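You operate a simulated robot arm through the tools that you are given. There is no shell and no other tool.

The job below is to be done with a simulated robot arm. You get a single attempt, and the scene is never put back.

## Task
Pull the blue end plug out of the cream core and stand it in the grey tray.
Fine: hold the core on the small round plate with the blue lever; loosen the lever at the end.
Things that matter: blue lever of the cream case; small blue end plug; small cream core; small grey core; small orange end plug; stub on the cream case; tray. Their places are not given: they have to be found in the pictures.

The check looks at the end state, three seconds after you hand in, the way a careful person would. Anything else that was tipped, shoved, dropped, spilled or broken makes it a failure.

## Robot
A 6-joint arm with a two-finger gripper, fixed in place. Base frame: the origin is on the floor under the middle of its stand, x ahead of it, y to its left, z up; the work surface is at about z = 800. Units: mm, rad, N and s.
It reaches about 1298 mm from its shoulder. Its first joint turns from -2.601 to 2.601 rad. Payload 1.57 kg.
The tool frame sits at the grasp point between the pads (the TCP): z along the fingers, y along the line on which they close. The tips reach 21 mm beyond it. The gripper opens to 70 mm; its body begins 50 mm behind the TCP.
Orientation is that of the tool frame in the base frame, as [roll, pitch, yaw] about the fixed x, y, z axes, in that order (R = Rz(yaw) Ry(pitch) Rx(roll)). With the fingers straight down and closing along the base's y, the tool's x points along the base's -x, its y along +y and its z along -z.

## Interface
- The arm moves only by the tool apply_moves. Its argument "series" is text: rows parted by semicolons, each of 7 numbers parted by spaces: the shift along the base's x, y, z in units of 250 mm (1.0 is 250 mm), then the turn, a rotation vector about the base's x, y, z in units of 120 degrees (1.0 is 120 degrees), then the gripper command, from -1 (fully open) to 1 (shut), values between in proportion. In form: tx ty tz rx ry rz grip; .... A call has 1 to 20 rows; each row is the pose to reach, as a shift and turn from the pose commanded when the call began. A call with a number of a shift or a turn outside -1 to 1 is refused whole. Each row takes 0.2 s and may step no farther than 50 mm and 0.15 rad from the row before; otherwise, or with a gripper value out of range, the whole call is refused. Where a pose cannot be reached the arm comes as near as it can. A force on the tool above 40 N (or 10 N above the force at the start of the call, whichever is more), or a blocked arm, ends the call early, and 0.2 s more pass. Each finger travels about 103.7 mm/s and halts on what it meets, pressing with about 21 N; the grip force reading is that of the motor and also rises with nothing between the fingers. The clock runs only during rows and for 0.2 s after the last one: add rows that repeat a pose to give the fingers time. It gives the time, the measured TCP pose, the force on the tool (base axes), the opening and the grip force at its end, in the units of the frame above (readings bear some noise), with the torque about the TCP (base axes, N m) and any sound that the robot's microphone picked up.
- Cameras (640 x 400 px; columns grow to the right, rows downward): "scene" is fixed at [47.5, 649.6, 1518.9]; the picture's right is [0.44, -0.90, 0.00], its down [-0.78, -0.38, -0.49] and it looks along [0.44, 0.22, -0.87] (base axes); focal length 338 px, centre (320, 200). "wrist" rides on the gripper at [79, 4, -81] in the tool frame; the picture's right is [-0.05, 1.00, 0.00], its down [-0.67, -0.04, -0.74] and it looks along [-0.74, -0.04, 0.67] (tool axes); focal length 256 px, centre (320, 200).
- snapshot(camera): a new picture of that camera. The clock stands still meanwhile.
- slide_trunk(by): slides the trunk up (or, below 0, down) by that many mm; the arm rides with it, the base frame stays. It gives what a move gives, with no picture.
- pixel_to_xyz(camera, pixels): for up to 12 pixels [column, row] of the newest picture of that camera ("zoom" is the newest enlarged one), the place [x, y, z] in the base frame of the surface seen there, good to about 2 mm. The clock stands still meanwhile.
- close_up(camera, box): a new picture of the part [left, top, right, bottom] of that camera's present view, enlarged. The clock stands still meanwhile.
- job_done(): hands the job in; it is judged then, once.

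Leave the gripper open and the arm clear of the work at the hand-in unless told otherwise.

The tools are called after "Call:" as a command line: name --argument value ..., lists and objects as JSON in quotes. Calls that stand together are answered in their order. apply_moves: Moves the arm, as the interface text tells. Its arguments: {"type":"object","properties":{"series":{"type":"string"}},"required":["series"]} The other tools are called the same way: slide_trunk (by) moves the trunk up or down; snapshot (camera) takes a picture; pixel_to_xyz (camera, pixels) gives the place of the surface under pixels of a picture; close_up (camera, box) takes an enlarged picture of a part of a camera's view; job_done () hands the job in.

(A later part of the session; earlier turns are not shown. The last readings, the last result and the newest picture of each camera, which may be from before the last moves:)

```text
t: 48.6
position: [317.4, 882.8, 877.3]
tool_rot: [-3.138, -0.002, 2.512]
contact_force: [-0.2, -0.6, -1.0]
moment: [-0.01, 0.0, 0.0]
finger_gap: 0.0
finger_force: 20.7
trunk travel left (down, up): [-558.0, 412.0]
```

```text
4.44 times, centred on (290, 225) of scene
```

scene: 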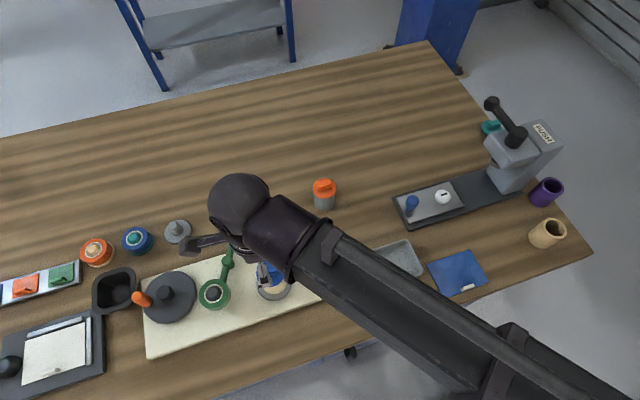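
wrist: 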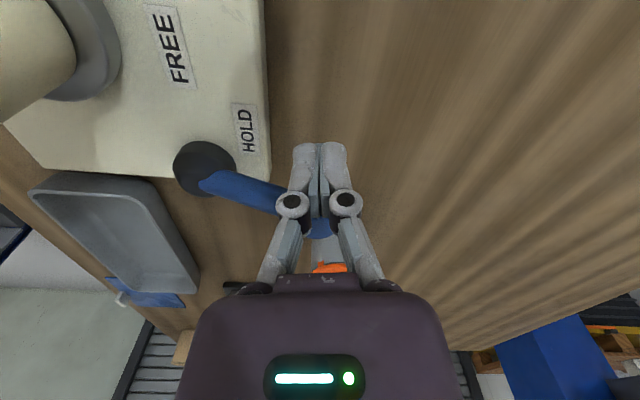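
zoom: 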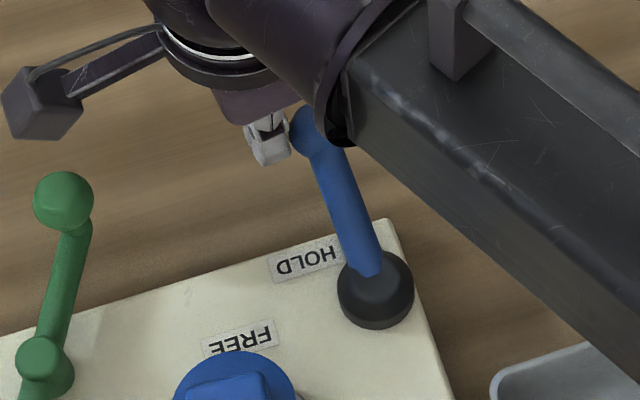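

The post is just touching; no load yet. Push 9° further in 3° rows.

Call:
apply_moves --series "0.0166 -0.0082 0 0 0 0 1; 0.0327 -0.0172 0 0 0 0 1; 0.0483 -0.0271 0 0 0 0 1; 0.0483 -0.0271 0 0 0 0 1"

Call:
close_up --camera "scene" --box '[230, 180, 350, 270]'

Call:
snapshot --camera "wrist"

```text
t: 49.9
position: [323.8, 879.9, 877.1]
tool_rot: [-3.138, -0.014, 2.514]
contact_force: [-8.6, 5.5, 2.0]
moment: [0.05, 0.08, -0.12]
finger_gap: 0.0
finger_force: 21.2
trunk travel left (down, up): [-558.0, 412.0]
stopped in row 4: the force on the tool passed its limit at 41 N (the readings are from after the stop); the commanded pose is now the measured one
```

```text
4.44 times, centred on (290, 225) of scene
```

zoom: 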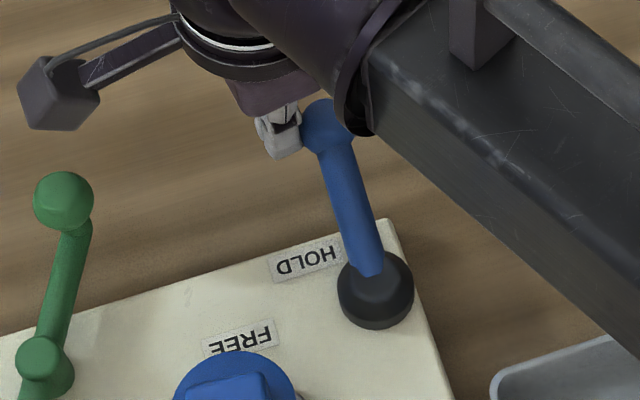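

```text
taken
```

wrist: 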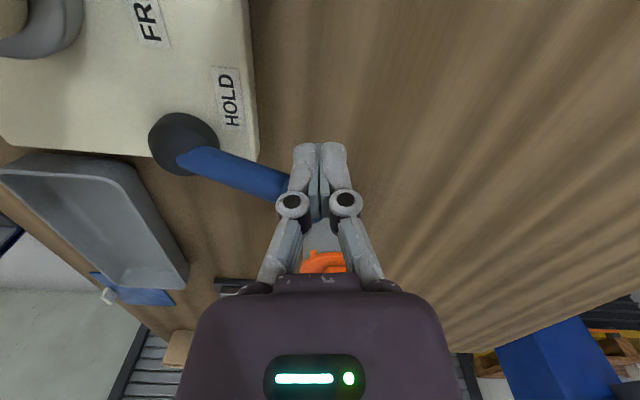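

The push met a hard stop at 41 N: the lever is fully at HOLD. I'll back the post off 15 mm and check that the lever stays.

Call:
apply_moves --series "-0.024 0.018 0 0 0 0 1; -0.048 0.036 0 0 0 0 1; -0.048 0.036 0 0 0 0 1"

Call:
slide_trunk --by 80

Call:
snapshot --camera "wrist"

Call:
snapshot --camera "scene"

```text
t: 50.6
position: [314.2, 886.5, 878.2]
tool_rot: [-3.138, -0.007, 2.513]
contact_force: [0.3, 0.1, 0.8]
moment: [0.0, 0.02, 0.01]
finger_gap: 0.0
finger_force: 21.2
trunk travel left (down, up): [-558.0, 412.0]
```

```text
t: 51.8
position: [314.5, 887.8, 957.5]
tool_rot: [-3.138, -0.008, 2.514]
contact_force: [0.3, 0.2, 0.5]
moment: [0.01, -0.05, -0.04]
finger_gap: 0.0
finger_force: 21.2
trunk travel left (down, up): [-638.0, 332.0]
```

```text
taken
```

wrist: 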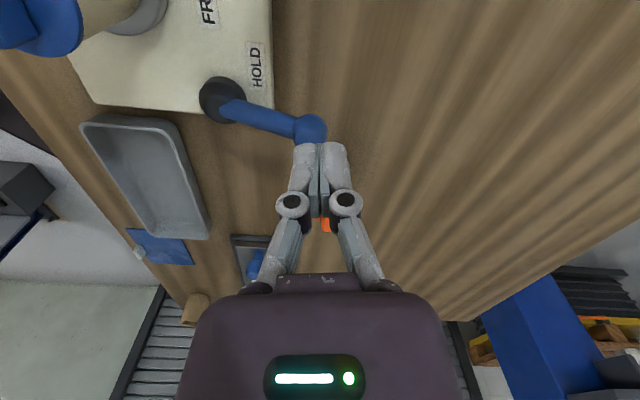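

```text
taken
```

scene: 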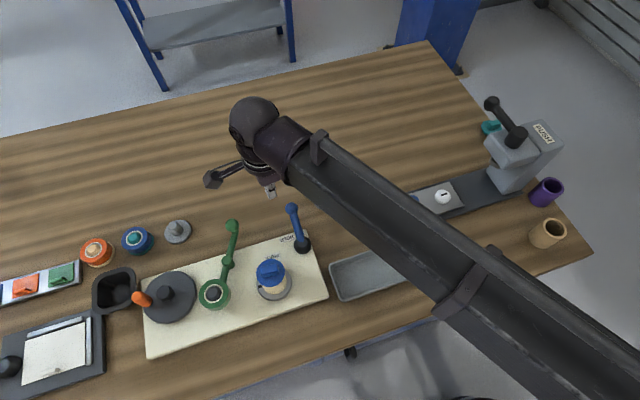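

The lever stays at HOLD, and the core stands on the plate in plain view at about (271,280). I'll measure the plug's bar and flange now.

Call:
close_up --camera "scene" --box '[245, 250, 301, 306]'

Call:
pixel_to_xyz --camera "zoom" --pixels '[[215, 130], [330, 105], [225, 165], [335, 145], [270, 140], [190, 150], [360, 150], [270, 215], [230, 95], [320, 260], [210, 260], [290, 300]]'

```text
7.14 times, centred on (273, 278) of scene
```

zoom: 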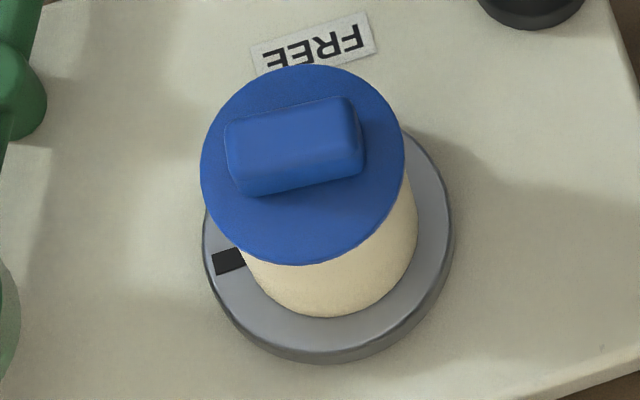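

```text
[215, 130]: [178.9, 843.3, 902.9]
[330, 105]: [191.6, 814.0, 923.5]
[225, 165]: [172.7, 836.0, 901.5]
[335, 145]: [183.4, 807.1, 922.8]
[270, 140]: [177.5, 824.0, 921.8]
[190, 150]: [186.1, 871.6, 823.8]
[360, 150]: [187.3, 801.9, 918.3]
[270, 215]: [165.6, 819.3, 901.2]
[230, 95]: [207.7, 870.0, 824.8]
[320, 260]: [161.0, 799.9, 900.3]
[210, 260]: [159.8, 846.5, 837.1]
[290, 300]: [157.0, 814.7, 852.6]
```

Bar centre is about (181.4,819.6), bar top z 922.5, flange top z 902, bar direction about 130°. I'll go above it, turn to close across the bar, and open the fingers to 46 mm.

Call:
apply_moves --series "-0.133 -0.068 0 0 -0.001 -0.03 0.5; -0.266 -0.136 0 0 -0.002 -0.06 0; -0.399 -0.204 0 0 -0.003 -0.09 -0.3; -0.532 -0.271 0 0 -0.004 -0.121 -0.3; -0.532 -0.271 0 0 -0.004 -0.121 -0.3"

Call:
apply_moves --series "0 0 0 0 0 0 -0.3"

Call:
snapshot --camera "wrist"

```text
t: 53.0
position: [181.6, 816.8, 958.3]
tool_rot: [3.14, -0.004, 2.258]
contact_force: [-0.6, 0.2, -0.6]
moment: [0.01, 0.02, 0.0]
finger_gap: 45.5
finger_force: 0.1
trunk travel left (down, up): [-638.0, 332.0]
```

```text
t: 53.4
position: [180.7, 817.9, 957.9]
tool_rot: [3.139, -0.005, 2.259]
contact_force: [0.2, -0.7, -0.1]
moment: [0.02, -0.02, 0.0]
finger_gap: 45.4
finger_force: 0.1
trunk travel left (down, up): [-638.0, 332.0]
```

```text
taken
```

wrist: 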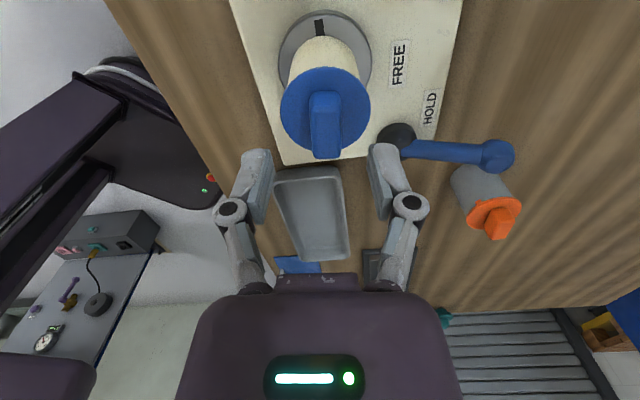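

I'll enlarge to check centring of the bar between the fingers.

Call:
close_up --camera "wrist" --box '[260, 50, 390, 180]'

Call:
pixel_to_xyz --camera "zoom" --pixels '[[320, 185], [345, 185], [295, 185], [330, 300], [310, 300], [352, 300], [335, 240], [305, 240], [352, 240], [330, 320], [330, 160], [230, 200]]'

```text
3.08 times, centred on (325, 115) of wrist
```

zoom: 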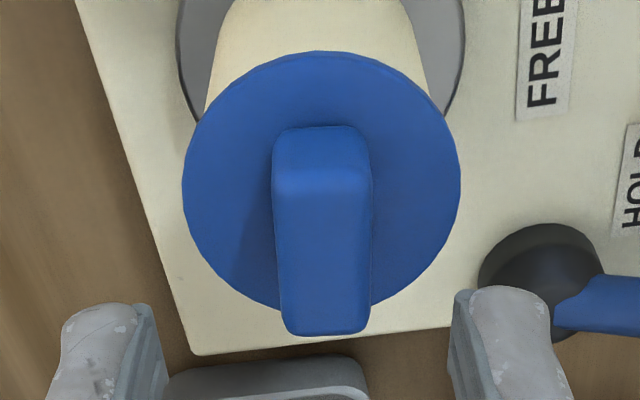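

```text
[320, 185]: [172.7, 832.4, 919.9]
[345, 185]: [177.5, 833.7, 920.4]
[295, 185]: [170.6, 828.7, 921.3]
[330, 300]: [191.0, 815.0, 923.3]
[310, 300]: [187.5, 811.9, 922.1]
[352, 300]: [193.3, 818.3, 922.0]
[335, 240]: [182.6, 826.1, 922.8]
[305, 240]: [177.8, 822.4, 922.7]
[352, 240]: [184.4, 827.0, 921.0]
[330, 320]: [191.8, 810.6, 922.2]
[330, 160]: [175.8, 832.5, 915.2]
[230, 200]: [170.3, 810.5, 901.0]
```

The bar lies about 3 mm to the right and 1 mm nearer than the TCP. I'll shift by (+1.8,+2.9), then lower 32 mm so the pads surround the bar with tips just above the flange.

Call:
apply_moves --series "0.0072 0.0116 0 0 0 0 -0.3; 0.0072 0.0116 0 0 0 0 -0.3"

Call:
slide_trunk --by -32

Call:
close_up --camera "wrist" --box '[200, 80, 440, 270]'

```text
t: 54.0
position: [183.1, 820.7, 957.8]
tool_rot: [3.14, -0.005, 2.26]
contact_force: [-0.7, -0.2, -0.4]
moment: [0.02, 0.01, 0.01]
finger_gap: 45.4
finger_force: 0.1
trunk travel left (down, up): [-638.0, 332.0]
```

```text
t: 54.8
position: [182.3, 820.1, 926.0]
tool_rot: [3.139, -0.004, 2.26]
contact_force: [-0.2, 0.5, 0.6]
moment: [-0.01, -0.02, 0.01]
finger_gap: 45.5
finger_force: 0.0
trunk travel left (down, up): [-606.0, 364.0]
```

```text
2.11 times, centred on (320, 175) of wrist
```

zoom: 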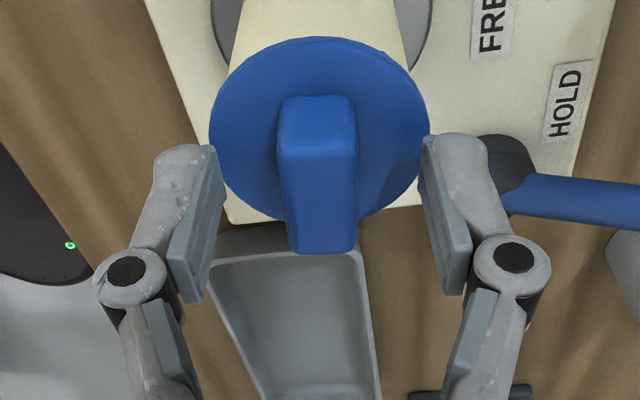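

The bar is centred between the pads. I'll go 1.5 mm lower and close on the bar.

Call:
slide_trunk --by -1.5

Call:
apply_moves --series "0 0 0 0 0 0 0.2; 0 0 0 0 0 0 0.5; 0 0 0 0 0 0 1; 0 0 0 0 0 0 1"

Call:
close_up --camera "wrist" --box '[200, 80, 440, 270]'

```text
t: 55.3
position: [183.7, 820.0, 923.4]
tool_rot: [3.139, -0.003, 2.261]
contact_force: [0.0, 0.0, 0.1]
moment: [-0.03, -0.01, 0.0]
finger_gap: 45.5
finger_force: 0.1
trunk travel left (down, up): [-605.0, 365.0]
```

```text
t: 56.3
position: [183.8, 820.0, 924.6]
tool_rot: [3.141, -0.005, 2.26]
contact_force: [-0.1, 0.6, 0.2]
moment: [-0.05, 0.04, 0.05]
finger_gap: 16.1
finger_force: 21.3
trunk travel left (down, up): [-605.0, 365.0]
```

```text
2.11 times, centred on (320, 175) of wrist
```

zoom: 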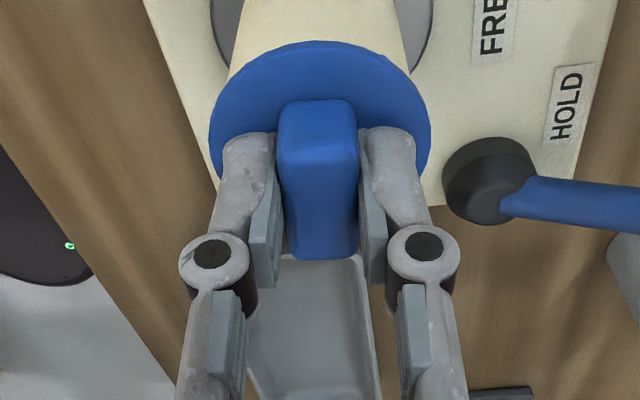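

The fingers hold the bar (gap 16.1 mm, 21 N). Now I pull straight up gently with the trunk, 3 mm first, and read the force.

Call:
slide_trunk --by 3

Call:
close_up --camera "wrist" --box '[200, 80, 440, 270]'

```text
t: 56.8
position: [182.6, 820.9, 925.7]
tool_rot: [3.141, -0.005, 2.26]
contact_force: [-0.3, 0.8, -0.6]
moment: [-0.02, 0.01, 0.0]
finger_gap: 16.0
finger_force: 20.9
trunk travel left (down, up): [-608.0, 362.0]
```

```text
2.11 times, centred on (320, 175) of wrist
```

zoom: 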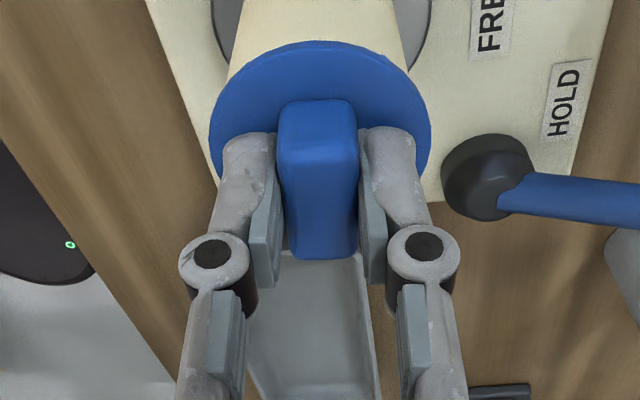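

Hardly any force. I'll check in the scene view whether only the plug rises or the core rises too.

Call:
close_up --camera "scene" --box '[225, 230, 325, 310]'

Call:
close_up --camera "wrist" --box '[270, 40, 400, 160]'

```text
5.00 times, centred on (275, 270) of scene
```

zoom: 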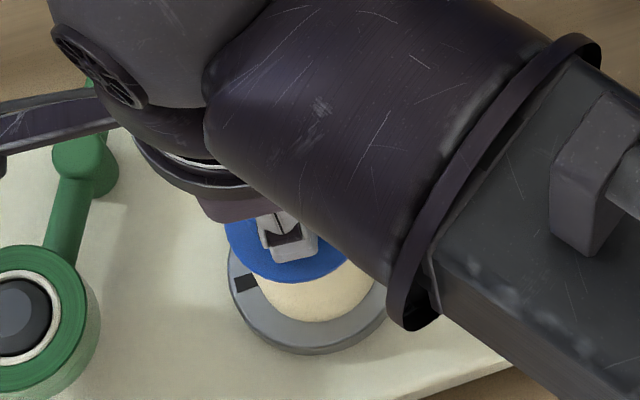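

```text
3.33 times, centred on (335, 100) of wrist
```

zoom: 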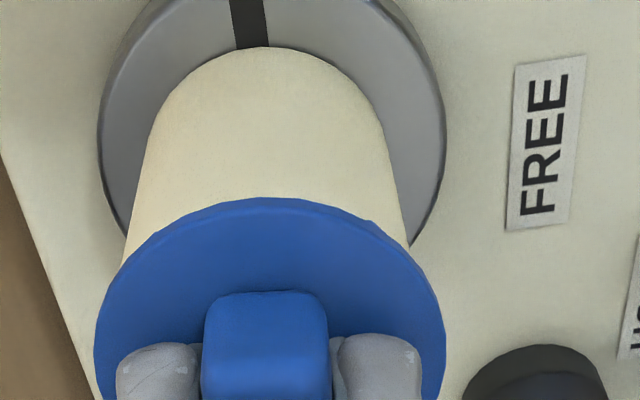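

Not clear yet at 3 mm. Another 5 mm up, then compare the core's place on the plate.

Call:
slide_trunk --by 5

Call:
close_up --camera "wrist" --box '[270, 40, 400, 160]'

Call:
close_up --camera "scene" --box '[225, 230, 325, 310]'

```text
t: 57.4
position: [182.6, 820.5, 932.5]
tool_rot: [3.139, -0.003, 2.26]
contact_force: [-1.0, -0.1, -1.3]
moment: [0.01, -0.03, 0.01]
finger_gap: 15.6
finger_force: 20.7
trunk travel left (down, up): [-613.0, 357.0]
```

```text
3.33 times, centred on (335, 100) of wrist
```

zoom: 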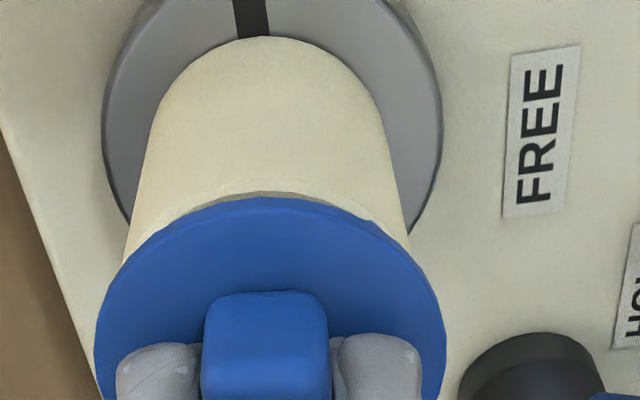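

```text
5.00 times, centred on (275, 270) of scene
```

zoom: 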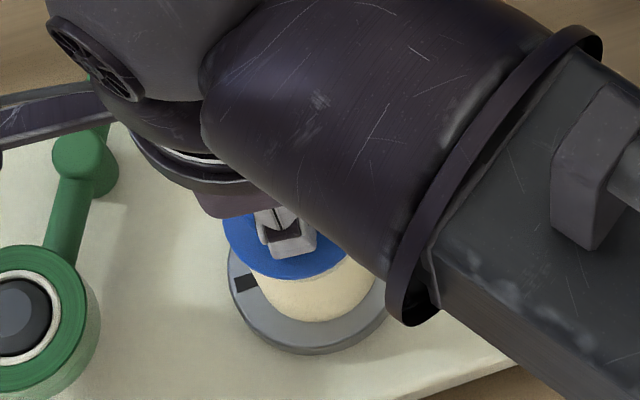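

The flange is now lifting off: the core's top rim shows above it at (265,195) while the core's foot stays put on the plate. Continue 12 mm up.

Call:
slide_trunk --by 12

Call:
close_up --camera "wrist" --box '[250, 20, 400, 170]'

```text
t: 58.0
position: [182.4, 822.0, 944.8]
tool_rot: [3.138, -0.002, 2.26]
contact_force: [0.4, 1.3, -0.7]
moment: [-0.01, 0.02, 0.0]
finger_gap: 16.2
finger_force: 20.7
trunk travel left (down, up): [-625.0, 345.0]
```

```text
2.67 times, centred on (325, 95) of wrist
```

zoom: 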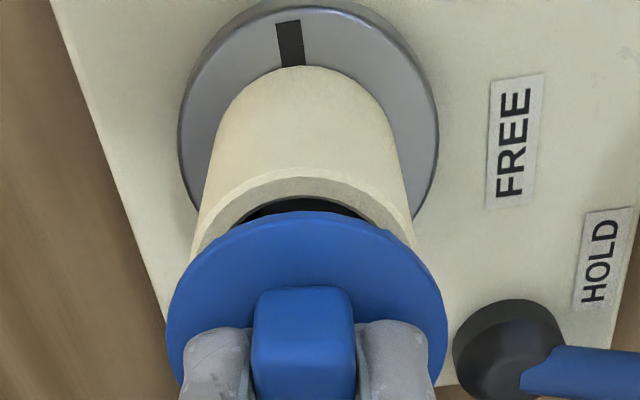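

The core stays on the plate with its open top showing; the plug comes out cleanly. Raise another 60 mm to bring it well clear.

Call:
slide_trunk --by 60

Call:
snapshot --camera "wrist"

Call:
snapshot --camera "scene"

```text
t: 59.0
position: [183.5, 821.1, 1002.9]
tool_rot: [3.139, -0.003, 2.259]
contact_force: [0.3, 0.5, 0.4]
moment: [0.0, -0.01, 0.0]
finger_gap: 15.8
finger_force: 20.9
trunk travel left (down, up): [-685.0, 285.0]
```

```text
taken
```

wrist: 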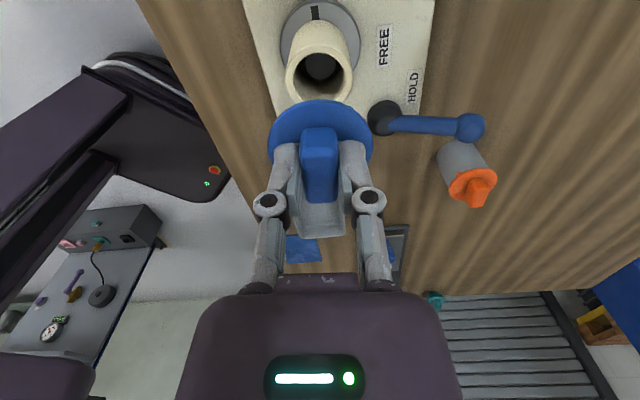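

```text
taken
```

scene: 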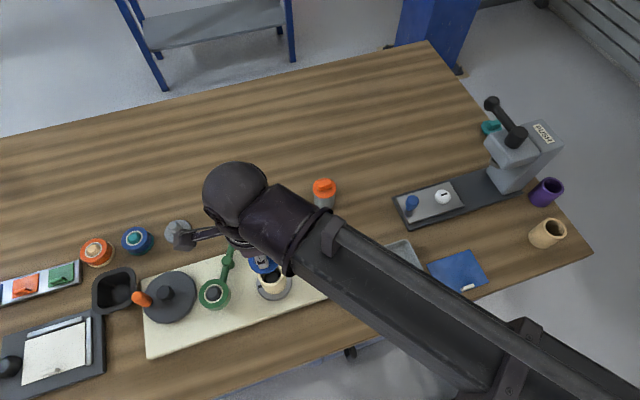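

The plug is fully out and held; the core is open and stands on the plate. I'll look at the plug's lower part in the scene view.

Call:
close_up --camera "scene" --box '[230, 230, 310, 310]'

Call:
close_up --camera "wrist" --box '[240, 20, 400, 240]'

```text
5.00 times, centred on (270, 270) of scene
```

zoom: 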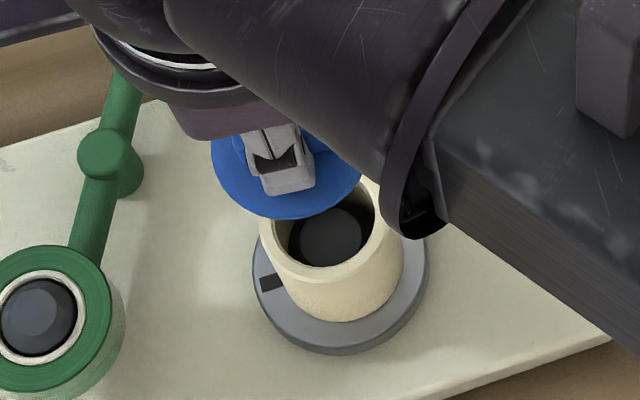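

```text
1.82 times, centred on (320, 130) of wrist
```

zoom: 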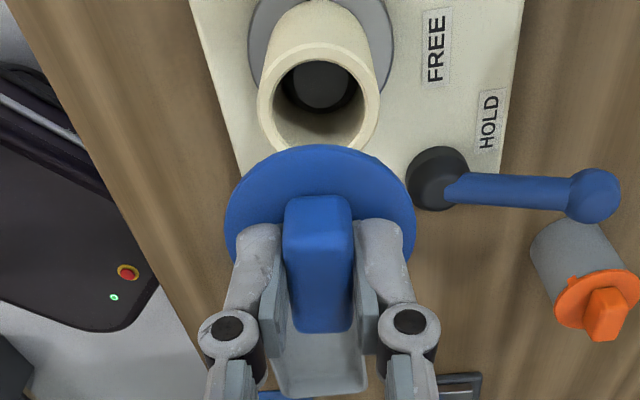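

I'll carry the plug to above the tray's middle (about (305,642)), turning +92° on the way so that the fingers later open along the tray's long side. Height stays at TCP z 1003, far above the lever and cores.

Call:
apply_moves --series "0.0406 -0.0596 0 0 0 0.0639 1; 0.0813 -0.1192 0 0 0 0.1278 1; 0.1219 -0.1788 0 0 0 0.1917 1; 0.1625 -0.2384 0 0 0 0.2557 1; 0.2032 -0.298 0 0 0 0.3196 1; 0.2438 -0.3576 0 0 0 0.3835 1; 0.2844 -0.4172 0 0 0 0.4474 1; 0.3251 -0.4768 0 0 0 0.5113 1; 0.3657 -0.5364 0 0 0 0.5752 1; 0.4063 -0.596 0 0 0 0.6392 1; 0.447 -0.6556 0 0 0 0.7031 1; 0.4876 -0.7152 0 0 0 0.767 1; 0.4876 -0.7152 0 0 0 0.767 1"

Call:
snapshot --camera "wrist"

Call:
snapshot --camera "scene"

```text
t: 61.8
position: [303.7, 639.9, 1003.1]
tool_rot: [3.14, -0.003, -2.415]
contact_force: [0.4, 0.8, -0.8]
moment: [-0.01, 0.02, 0.0]
finger_gap: 15.8
finger_force: 20.7
trunk travel left (down, up): [-685.0, 285.0]
```

```text
taken
```

wrist: 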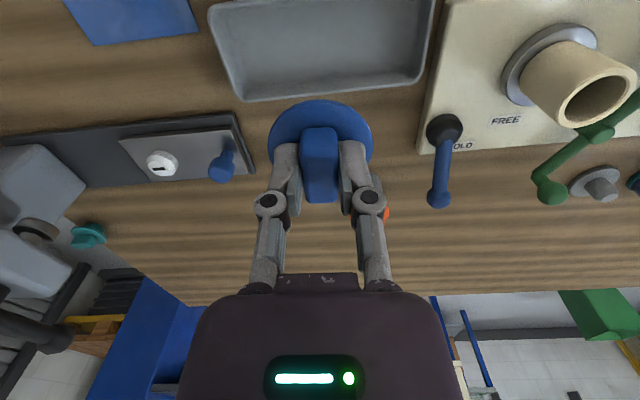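

```text
taken
```

scene: 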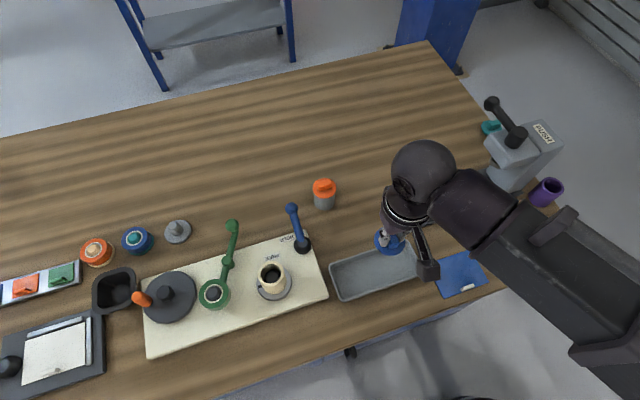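

The tray lies straight below, its long side matching the finger opening direction. I'll measure the tray's rim and floor and the plug's underside in the scene view.

Call:
close_up --camera "scene" --box '[320, 200, 450, 310]'

Call:
pixel_to_xyz --camera "zoom" --pixels '[[55, 225], [118, 370], [430, 290], [215, 190], [250, 290], [180, 280], [350, 270], [330, 180], [320, 190], [305, 165], [270, 345], [150, 210]]'

Call:
pixel_to_xyz --camera "wrist" --pixels '[[240, 97], [420, 80], [320, 91], [320, 60], [320, 40], [320, 15], [212, 10], [432, 10], [270, 70], [380, 60], [230, 40], [425, 40]]'

```text
3.64 times, centred on (385, 255) of scene
```

zoom: 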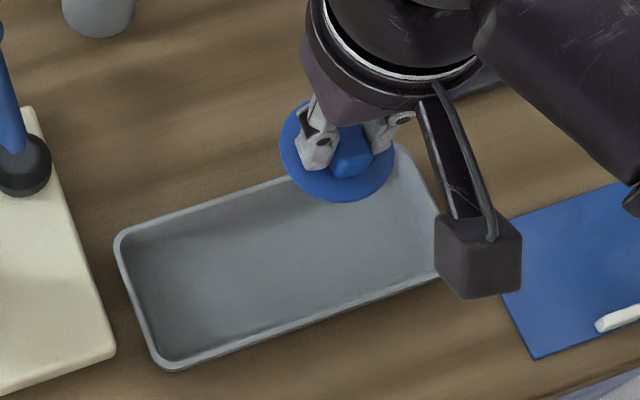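

```text
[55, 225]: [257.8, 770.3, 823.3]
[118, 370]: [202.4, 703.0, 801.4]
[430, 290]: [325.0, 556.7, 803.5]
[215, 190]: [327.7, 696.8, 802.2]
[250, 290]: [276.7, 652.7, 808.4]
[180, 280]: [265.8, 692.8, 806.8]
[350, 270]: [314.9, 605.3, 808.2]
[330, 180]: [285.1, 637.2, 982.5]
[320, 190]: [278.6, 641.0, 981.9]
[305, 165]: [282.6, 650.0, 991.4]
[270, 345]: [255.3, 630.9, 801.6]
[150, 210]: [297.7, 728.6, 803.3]
```

```text
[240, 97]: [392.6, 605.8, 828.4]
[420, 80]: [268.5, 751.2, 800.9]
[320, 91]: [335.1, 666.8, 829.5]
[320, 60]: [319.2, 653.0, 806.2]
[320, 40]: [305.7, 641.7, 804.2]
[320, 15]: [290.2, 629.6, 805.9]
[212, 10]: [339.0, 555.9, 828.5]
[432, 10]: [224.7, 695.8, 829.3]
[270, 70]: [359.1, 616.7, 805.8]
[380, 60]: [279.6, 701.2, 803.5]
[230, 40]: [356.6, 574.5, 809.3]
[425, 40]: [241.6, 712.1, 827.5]
```

The TCP seems centred over the tray's width; I'll check with a few points right on the near and far rims.

Call:
pixel_to_xyz --camera "zoom" --pixels '[[270, 328], [270, 332], [270, 336], [350, 303], [350, 308], [215, 198], [215, 203], [250, 188], [250, 193], [120, 260], [125, 262], [410, 165]]'

```text
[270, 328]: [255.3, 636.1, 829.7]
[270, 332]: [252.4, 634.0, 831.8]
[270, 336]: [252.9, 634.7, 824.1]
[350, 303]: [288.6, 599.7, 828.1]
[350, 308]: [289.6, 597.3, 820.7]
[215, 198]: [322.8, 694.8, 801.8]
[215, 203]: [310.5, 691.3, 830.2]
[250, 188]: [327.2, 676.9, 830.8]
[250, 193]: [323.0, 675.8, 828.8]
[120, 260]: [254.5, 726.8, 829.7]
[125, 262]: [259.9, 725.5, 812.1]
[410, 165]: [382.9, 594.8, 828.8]
```

Near and far rims are equally far from the TCP (about 38 mm each), so it is centred. I'll lower the trunk 115 mm, then feel for the tray floor in small steps.

Call:
slide_trunk --by -115

Call:
close_up --camera "scene" --box '[320, 200, 450, 310]'

Call:
snapshot --camera "wrist"

```text
t: 63.2
position: [303.9, 641.2, 888.5]
tool_rot: [3.141, -0.003, -2.417]
contact_force: [-0.2, -0.4, 0.3]
moment: [-0.01, -0.02, -0.01]
finger_gap: 15.9
finger_force: 20.6
trunk travel left (down, up): [-570.0, 400.0]
```

```text
3.64 times, centred on (385, 255) of scene
```

zoom: 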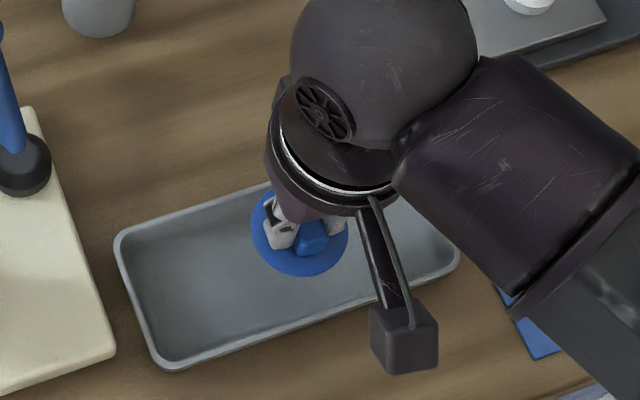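

```text
taken
```

wrist: 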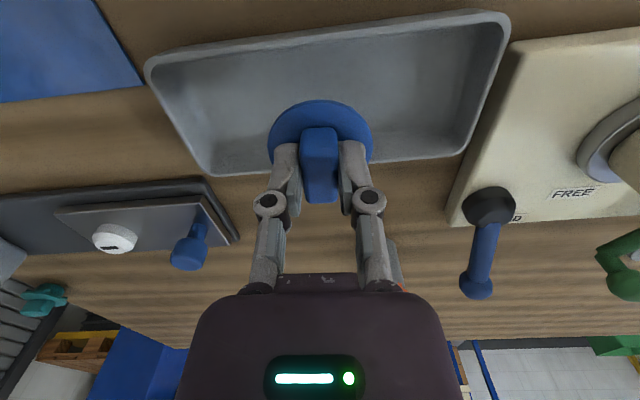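

Well centred over the tray. Step down and feel for the floor.

Call:
slide_trunk --by -15

Call:
slide_trunk --by -5

Call:
slide_trunk --by -3

Call:
slide_trunk --by -2

```text
t: 63.9
position: [303.0, 640.2, 873.8]
tool_rot: [3.139, -0.004, -2.418]
contact_force: [0.1, 0.6, 0.0]
moment: [-0.01, 0.0, -0.03]
finger_gap: 15.7
finger_force: 20.9
trunk travel left (down, up): [-555.0, 415.0]
```

```text
t: 64.4
position: [303.5, 639.3, 868.6]
tool_rot: [3.139, -0.003, -2.417]
contact_force: [0.7, 0.5, -0.8]
moment: [0.0, -0.01, -0.03]
finger_gap: 15.9
finger_force: 20.9
trunk travel left (down, up): [-550.0, 420.0]
```

```text
t: 64.9
position: [304.5, 640.7, 865.2]
tool_rot: [3.14, -0.003, -2.418]
contact_force: [-0.7, -0.5, 0.1]
moment: [-0.02, -0.02, -0.01]
finger_gap: 16.0
finger_force: 20.6
trunk travel left (down, up): [-547.0, 423.0]
```

```text
t: 65.4
position: [304.0, 641.1, 862.7]
tool_rot: [3.139, -0.002, -2.418]
contact_force: [0.2, 0.4, 0.1]
moment: [0.0, -0.02, 0.01]
finger_gap: 15.8
finger_force: 20.5
trunk travel left (down, up): [-545.0, 425.0]
```

No floor yet at TCP z 863. Continue with 2 mm steps.

Call:
slide_trunk --by -2

Call:
slide_trunk --by -2

Call:
slide_trunk --by -2

Call:
close_up --camera "scene" --box '[340, 210, 430, 290]'

```text
t: 66.0
position: [304.2, 639.9, 861.7]
tool_rot: [3.141, -0.003, -2.418]
contact_force: [-0.6, -0.4, -0.6]
moment: [0.01, -0.02, -0.04]
finger_gap: 16.0
finger_force: 21.1
trunk travel left (down, up): [-543.0, 427.0]
```

```text
t: 66.5
position: [304.5, 640.2, 860.4]
tool_rot: [3.139, -0.003, -2.417]
contact_force: [-0.3, -0.1, -0.8]
moment: [0.03, 0.01, 0.03]
finger_gap: 15.9
finger_force: 20.4
trunk travel left (down, up): [-541.0, 429.0]
```

```text
t: 67.0
position: [303.5, 639.7, 857.9]
tool_rot: [3.138, -0.003, -2.418]
contact_force: [0.0, 0.0, 0.7]
moment: [-0.02, 0.0, 0.03]
finger_gap: 15.6
finger_force: 21.2
trunk travel left (down, up): [-539.0, 431.0]
```

```text
5.00 times, centred on (385, 250) of scene
```

zoom: 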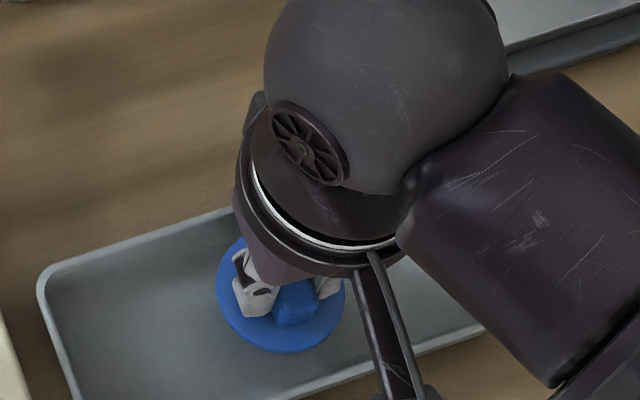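

Still free at TCP z about 857. More 2 mm steps.

Call:
slide_trunk --by -2

Call:
slide_trunk --by -2

Call:
slide_trunk --by -2

Call:
slide_trunk --by -1.5

```text
t: 67.5
position: [304.4, 639.5, 854.6]
tool_rot: [3.139, -0.004, -2.417]
contact_force: [-0.4, 0.4, -0.4]
moment: [0.03, 0.03, -0.01]
finger_gap: 15.9
finger_force: 21.1
trunk travel left (down, up): [-537.0, 433.0]
```

```text
t: 68.0
position: [303.3, 640.6, 853.2]
tool_rot: [3.14, -0.004, -2.417]
contact_force: [1.4, -0.6, 0.4]
moment: [0.0, 0.0, -0.03]
finger_gap: 16.0
finger_force: 21.3
trunk travel left (down, up): [-535.0, 435.0]
```

```text
t: 68.5
position: [304.6, 640.2, 850.7]
tool_rot: [3.141, -0.002, -2.417]
contact_force: [-0.4, 0.2, -0.5]
moment: [-0.02, 0.01, -0.03]
finger_gap: 16.1
finger_force: 20.9
trunk travel left (down, up): [-533.0, 437.0]
```

```text
t: 69.1
position: [303.7, 640.1, 852.8]
tool_rot: [3.139, -0.003, -2.418]
contact_force: [0.9, 3.3, 15.1]
moment: [0.11, -0.04, 0.01]
finger_gap: 15.8
finger_force: 21.3
trunk travel left (down, up): [-531.0, 439.0]
```

The floor is met (15 N). I'll ease up 1 mm so that the plug just stands, then look.

Call:
slide_trunk --by 0.8

Call:
close_up --camera "wrist" --box '[200, 40, 440, 220]'

```text
t: 69.6
position: [303.0, 639.8, 850.7]
tool_rot: [3.14, -0.004, -2.416]
contact_force: [0.5, 0.8, 6.2]
moment: [0.05, -0.02, -0.02]
finger_gap: 15.7
finger_force: 20.8
trunk travel left (down, up): [-532.0, 438.0]
```

```text
2.22 times, centred on (320, 130) of wrist
```

zoom: 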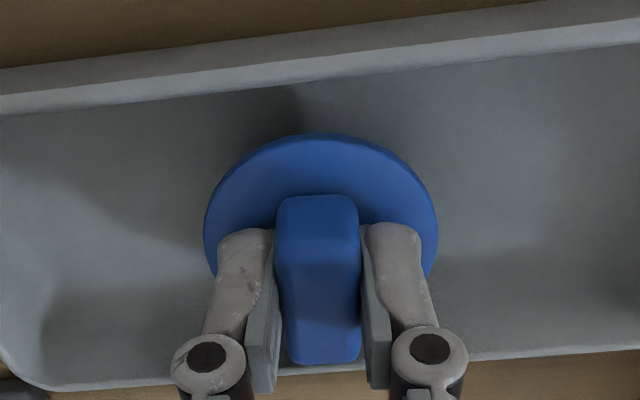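

The plug stands on the tray floor, 6 N on it. I'll open the fingers gently to 32 mm.

Call:
apply_moves --series "0 0 0 0 0 0 0.5; 0 0 0 0 0 0 0.4; 0 0 0 0 0 0 0.25; 0 0 0 0 0 0 0.1; 0 0 0 0 0 0 0.1"

Call:
close_up --camera "wrist" --box '[200, 40, 440, 220]'

```text
t: 70.8
position: [304.2, 640.8, 850.8]
tool_rot: [3.139, -0.004, -2.417]
contact_force: [0.5, -0.3, -0.4]
moment: [0.03, 0.01, 0.03]
finger_gap: 31.4
finger_force: 0.0
trunk travel left (down, up): [-532.0, 438.0]
```

```text
2.22 times, centred on (320, 130) of wrist
```

zoom: 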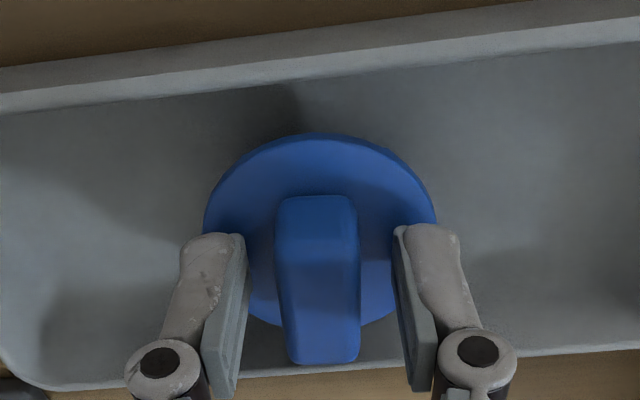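

The plug stands free. I'll raise the trunk 110 mm straight up and look at it.

Call:
slide_trunk --by 110

Call:
snapshot --camera "wrist"

Call:
snapshot --camera "scene"

```text
t: 72.2
position: [303.8, 641.0, 960.7]
tool_rot: [3.139, -0.001, -2.417]
contact_force: [-0.2, 0.1, -0.3]
moment: [-0.01, -0.02, -0.01]
finger_gap: 31.5
finger_force: 0.0
trunk travel left (down, up): [-642.0, 328.0]
```

```text
taken
```

wrist: 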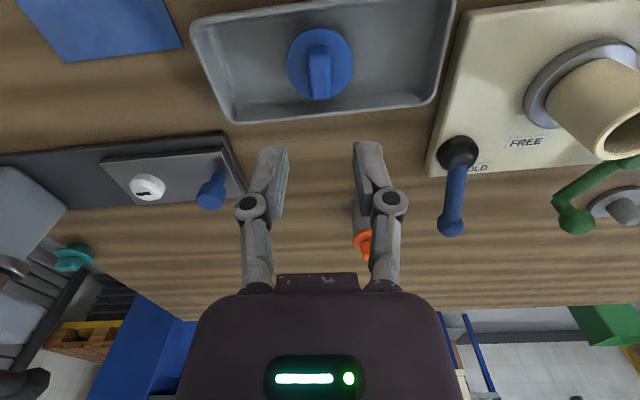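

```text
taken
```

scene: 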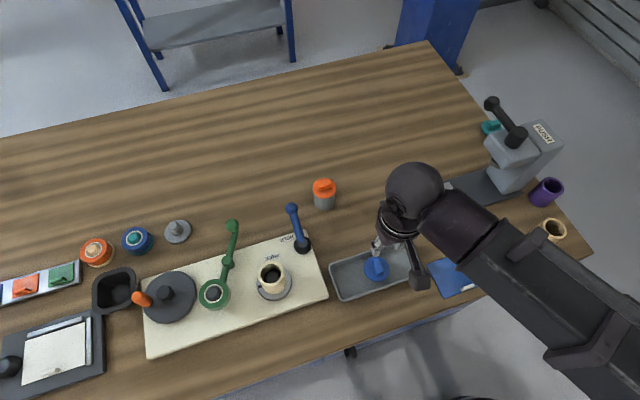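

The plug stands upright in the tray; core is open on its plate; lever at HOLD. Now to loosen the lever: I'll shut the fingers into a post, turn to yaw −10°, and go above the clockwise side of the lever arm at about (331,823), between lever and grey core, staying high.

Call:
apply_moves --series "0.0154 0.1041 0 0 0 -0.0613 0.5; 0.0309 0.2083 0 0 0 -0.1226 1; 0.0463 0.3124 0 0 0 -0.1839 1; 0.0617 0.4166 0 0 0 -0.2451 1; 0.0771 0.5207 0 0 0 -0.3064 1; 0.0926 0.6249 0 0 0 -0.3677 1; 0.108 0.729 0 0 0 -0.429 1; 0.108 0.729 0 0 0 -0.429 1"

Call:
snapshot --camera "wrist"

Call:
close_up --camera "scene" --box '[230, 170, 350, 290]'

```text
t: 74.0
position: [330.5, 823.0, 961.1]
tool_rot: [3.139, -0.004, 2.967]
contact_force: [-0.1, 0.8, -0.2]
moment: [0.0, -0.04, 0.01]
finger_gap: 0.0
finger_force: 21.0
trunk travel left (down, up): [-642.0, 328.0]
```

```text
taken
```

wrist: 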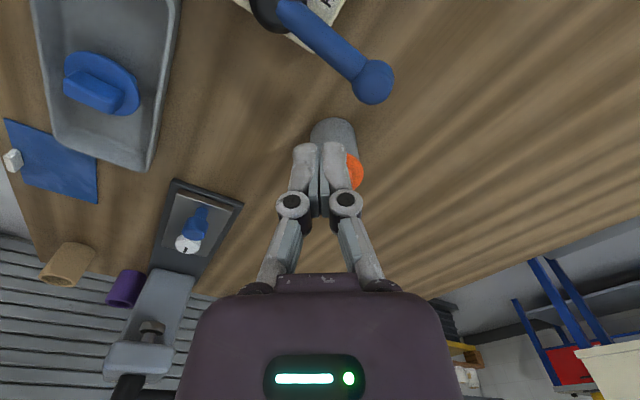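

```text
3.33 times, centred on (290, 230) of scene
```

zoom: 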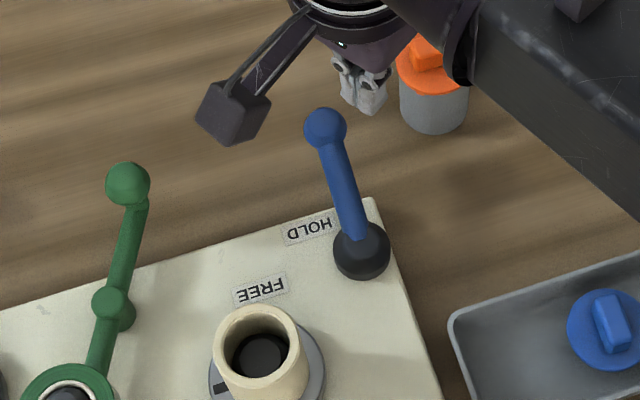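

The post is about 25 mm to the clockwise side of the arm, clear of knob and grey core. Lower 60 mm, check, then the rest.

Call:
slide_trunk --by -60

Call:
snapshot --camera "wrist"

```text
t: 75.0
position: [330.9, 824.1, 901.0]
tool_rot: [3.139, -0.004, 2.967]
contact_force: [0.4, -0.5, 0.2]
moment: [-0.03, -0.02, -0.05]
finger_gap: 0.0
finger_force: 21.2
trunk travel left (down, up): [-582.0, 388.0]
```

```text
taken
```

wrist: 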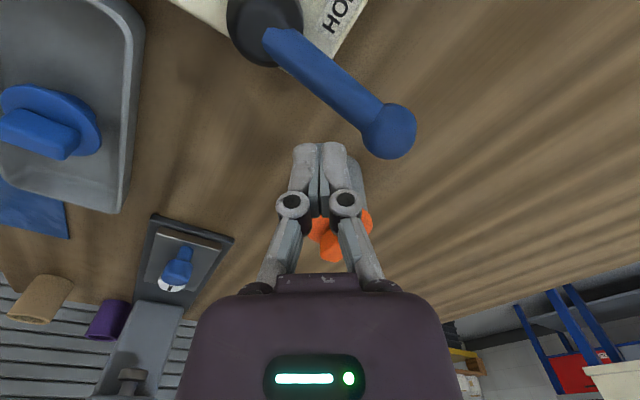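

Clear on all sides. Lower 33 mm more to TCP z 868.

Call:
slide_trunk --by -33

Call:
snapshot --camera "wrist"

```text
t: 75.8
position: [331.4, 823.0, 868.4]
tool_rot: [3.14, -0.002, 2.967]
contact_force: [0.4, -0.8, 0.0]
moment: [0.03, -0.02, 0.02]
finger_gap: 0.2
finger_force: 21.0
trunk travel left (down, up): [-549.0, 421.0]
```

```text
taken
```

wrist: 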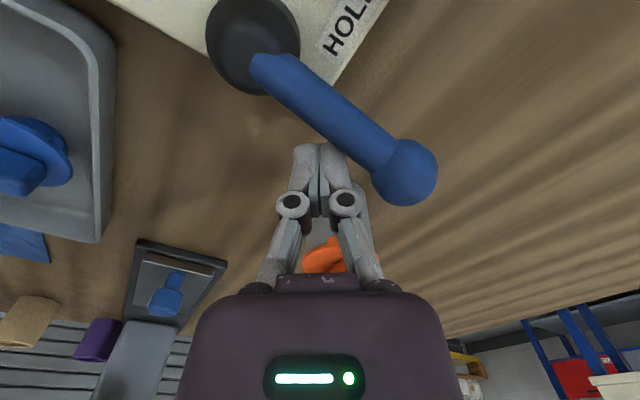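

The fingertips stand right beside the arm. Now I swing the post counter-clockwise about the hub, first 25°, pushing the lever toward FREE.

Call:
apply_moves --series "-0.0084 0.0178 0 0 0 0 1; -0.0182 0.0344 0 0 0 0 1; -0.0294 0.0501 0 0 0 0 1; -0.042 0.0648 0 0 0 0 1; -0.0558 0.0783 0 0 0 0 1; -0.0558 0.0783 0 0 0 0 1"

Call:
snapshot --camera "wrist"

Call:
close_up --camera "scene" --box '[230, 170, 350, 290]'

```text
t: 77.2
position: [316.0, 844.0, 867.4]
tool_rot: [3.138, -0.002, 2.969]
contact_force: [0.8, -0.6, 0.1]
moment: [0.02, 0.01, -0.02]
finger_gap: 0.0
finger_force: 20.9
trunk travel left (down, up): [-549.0, 421.0]
```

```text
taken
```

wrist: 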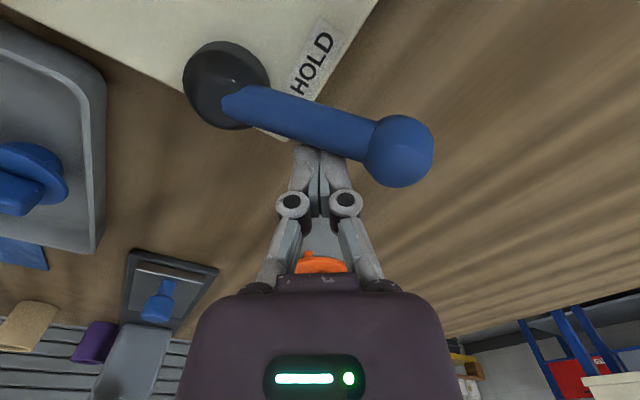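

```text
3.33 times, centred on (290, 230) of scene
```

zoom: 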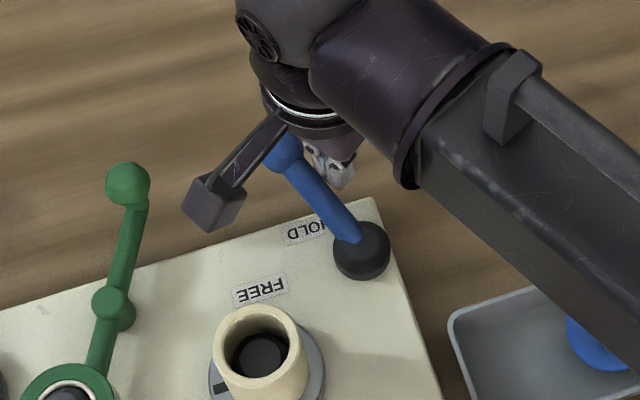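

The lever follows, now around 75°. Swing 30° further.

Call:
apply_moves --series "-0.0149 0.0122 0 0 0 0 1; -0.0308 0.0232 0 0 0 0 1; -0.0476 0.0327 0 0 0 0 1; -0.0651 0.0407 0 0 0 0 1; -0.0833 0.0471 0 0 0 0 1; -0.102 0.052 0 0 0 0 1; -0.102 0.052 0 0 0 0 1"

Call:
snapshot --camera "wrist"

Call:
close_up --camera "scene" --box '[230, 190, 350, 310]'

```text
t: 78.8
position: [291.1, 855.5, 867.2]
tool_rot: [3.14, -0.004, 2.968]
contact_force: [1.0, 0.0, -0.1]
moment: [-0.04, -0.03, 0.04]
finger_gap: 0.0
finger_force: 20.9
trunk travel left (down, up): [-549.0, 421.0]
```

```text
taken
```

wrist: 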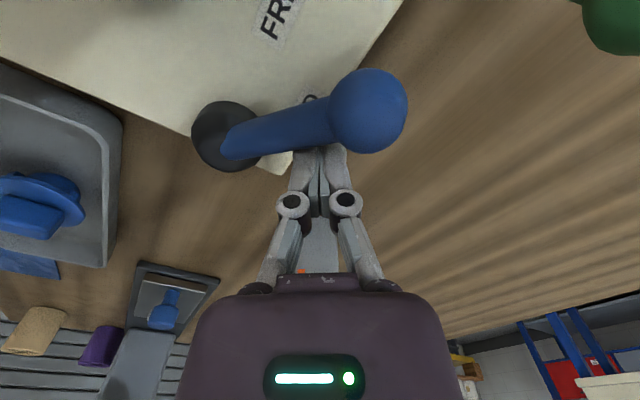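

```text
3.33 times, centred on (290, 250) of scene
```

zoom: 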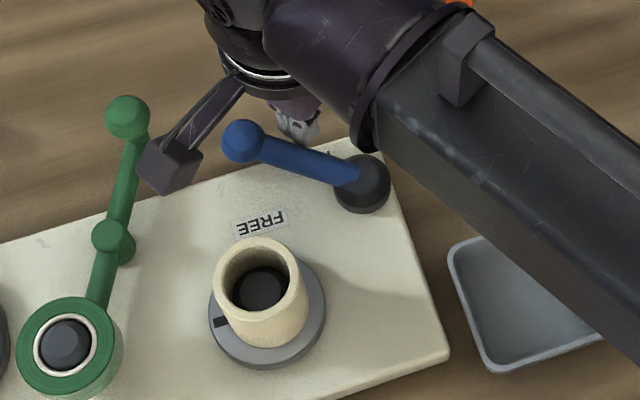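

The lever is at about 100° now. I'll continue in small steps until the FREE stop is felt.

Call:
apply_moves --series "-0.0095 0.0017 0 0 0 0 1; -0.019 0.0032 0 0 0 0 1; -0.0287 0.0041 0 0 0 0 1; -0.0383 0.0047 0 0 0 0 1; -0.0383 0.0047 0 0 0 0 1"

Call:
close_up --camera "scene" --box '[230, 190, 350, 310]'

```text
t: 80.0
position: [282.7, 857.8, 867.2]
tool_rot: [3.14, -0.003, 2.967]
contact_force: [12.8, -0.7, 2.2]
moment: [-0.04, -0.19, 0.12]
finger_gap: 0.1
finger_force: 20.6
trunk travel left (down, up): [-549.0, 421.0]
```

```text
3.33 times, centred on (290, 250) of scene
```

zoom: 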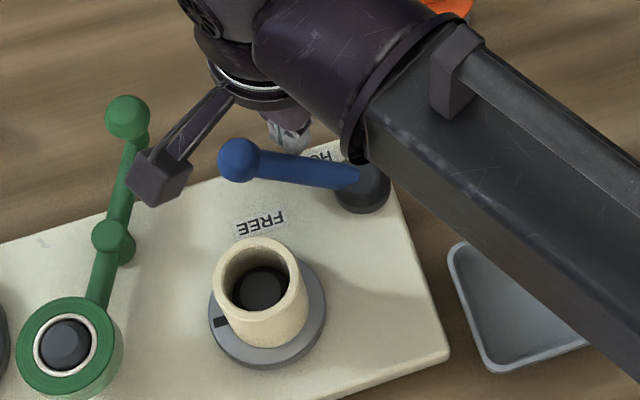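

A push-back of 12.8 N: the lever is at its FREE stop, looking just as at the start ("HO" showing beside it). I'll back the post off 15 mm and raise the trunk.

Call:
apply_moves --series "0.024 0 0 0 0 0 1; 0.06 0.008 0 0 0 0 1; 0.06 0.008 0 0 0 0 1"

Call:
slide_trunk --by 120

Call:
snapshot --camera "scene"

Call:
snapshot --camera "wrist"

```text
t: 80.8
position: [296.3, 858.5, 867.2]
tool_rot: [3.139, -0.003, 2.969]
contact_force: [0.0, -0.5, 0.0]
moment: [0.02, -0.02, -0.02]
finger_gap: 0.1
finger_force: 20.8
trunk travel left (down, up): [-549.0, 421.0]
```

```text
t: 82.3
position: [295.9, 858.8, 987.6]
tool_rot: [3.14, -0.005, 2.97]
contact_force: [0.2, 0.5, -0.4]
moment: [-0.02, 0.03, -0.04]
finger_gap: 0.2
finger_force: 21.1
trunk travel left (down, up): [-669.0, 301.0]
```

```text
taken
```

scene: 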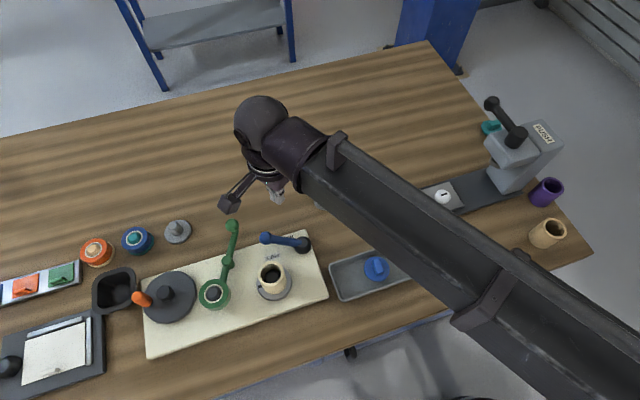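

```text
taken
```

wrist: 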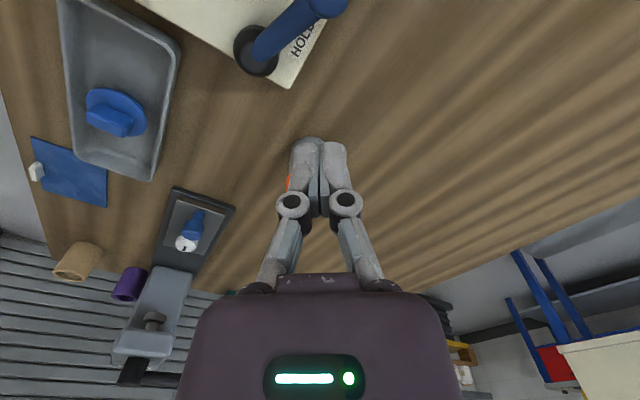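

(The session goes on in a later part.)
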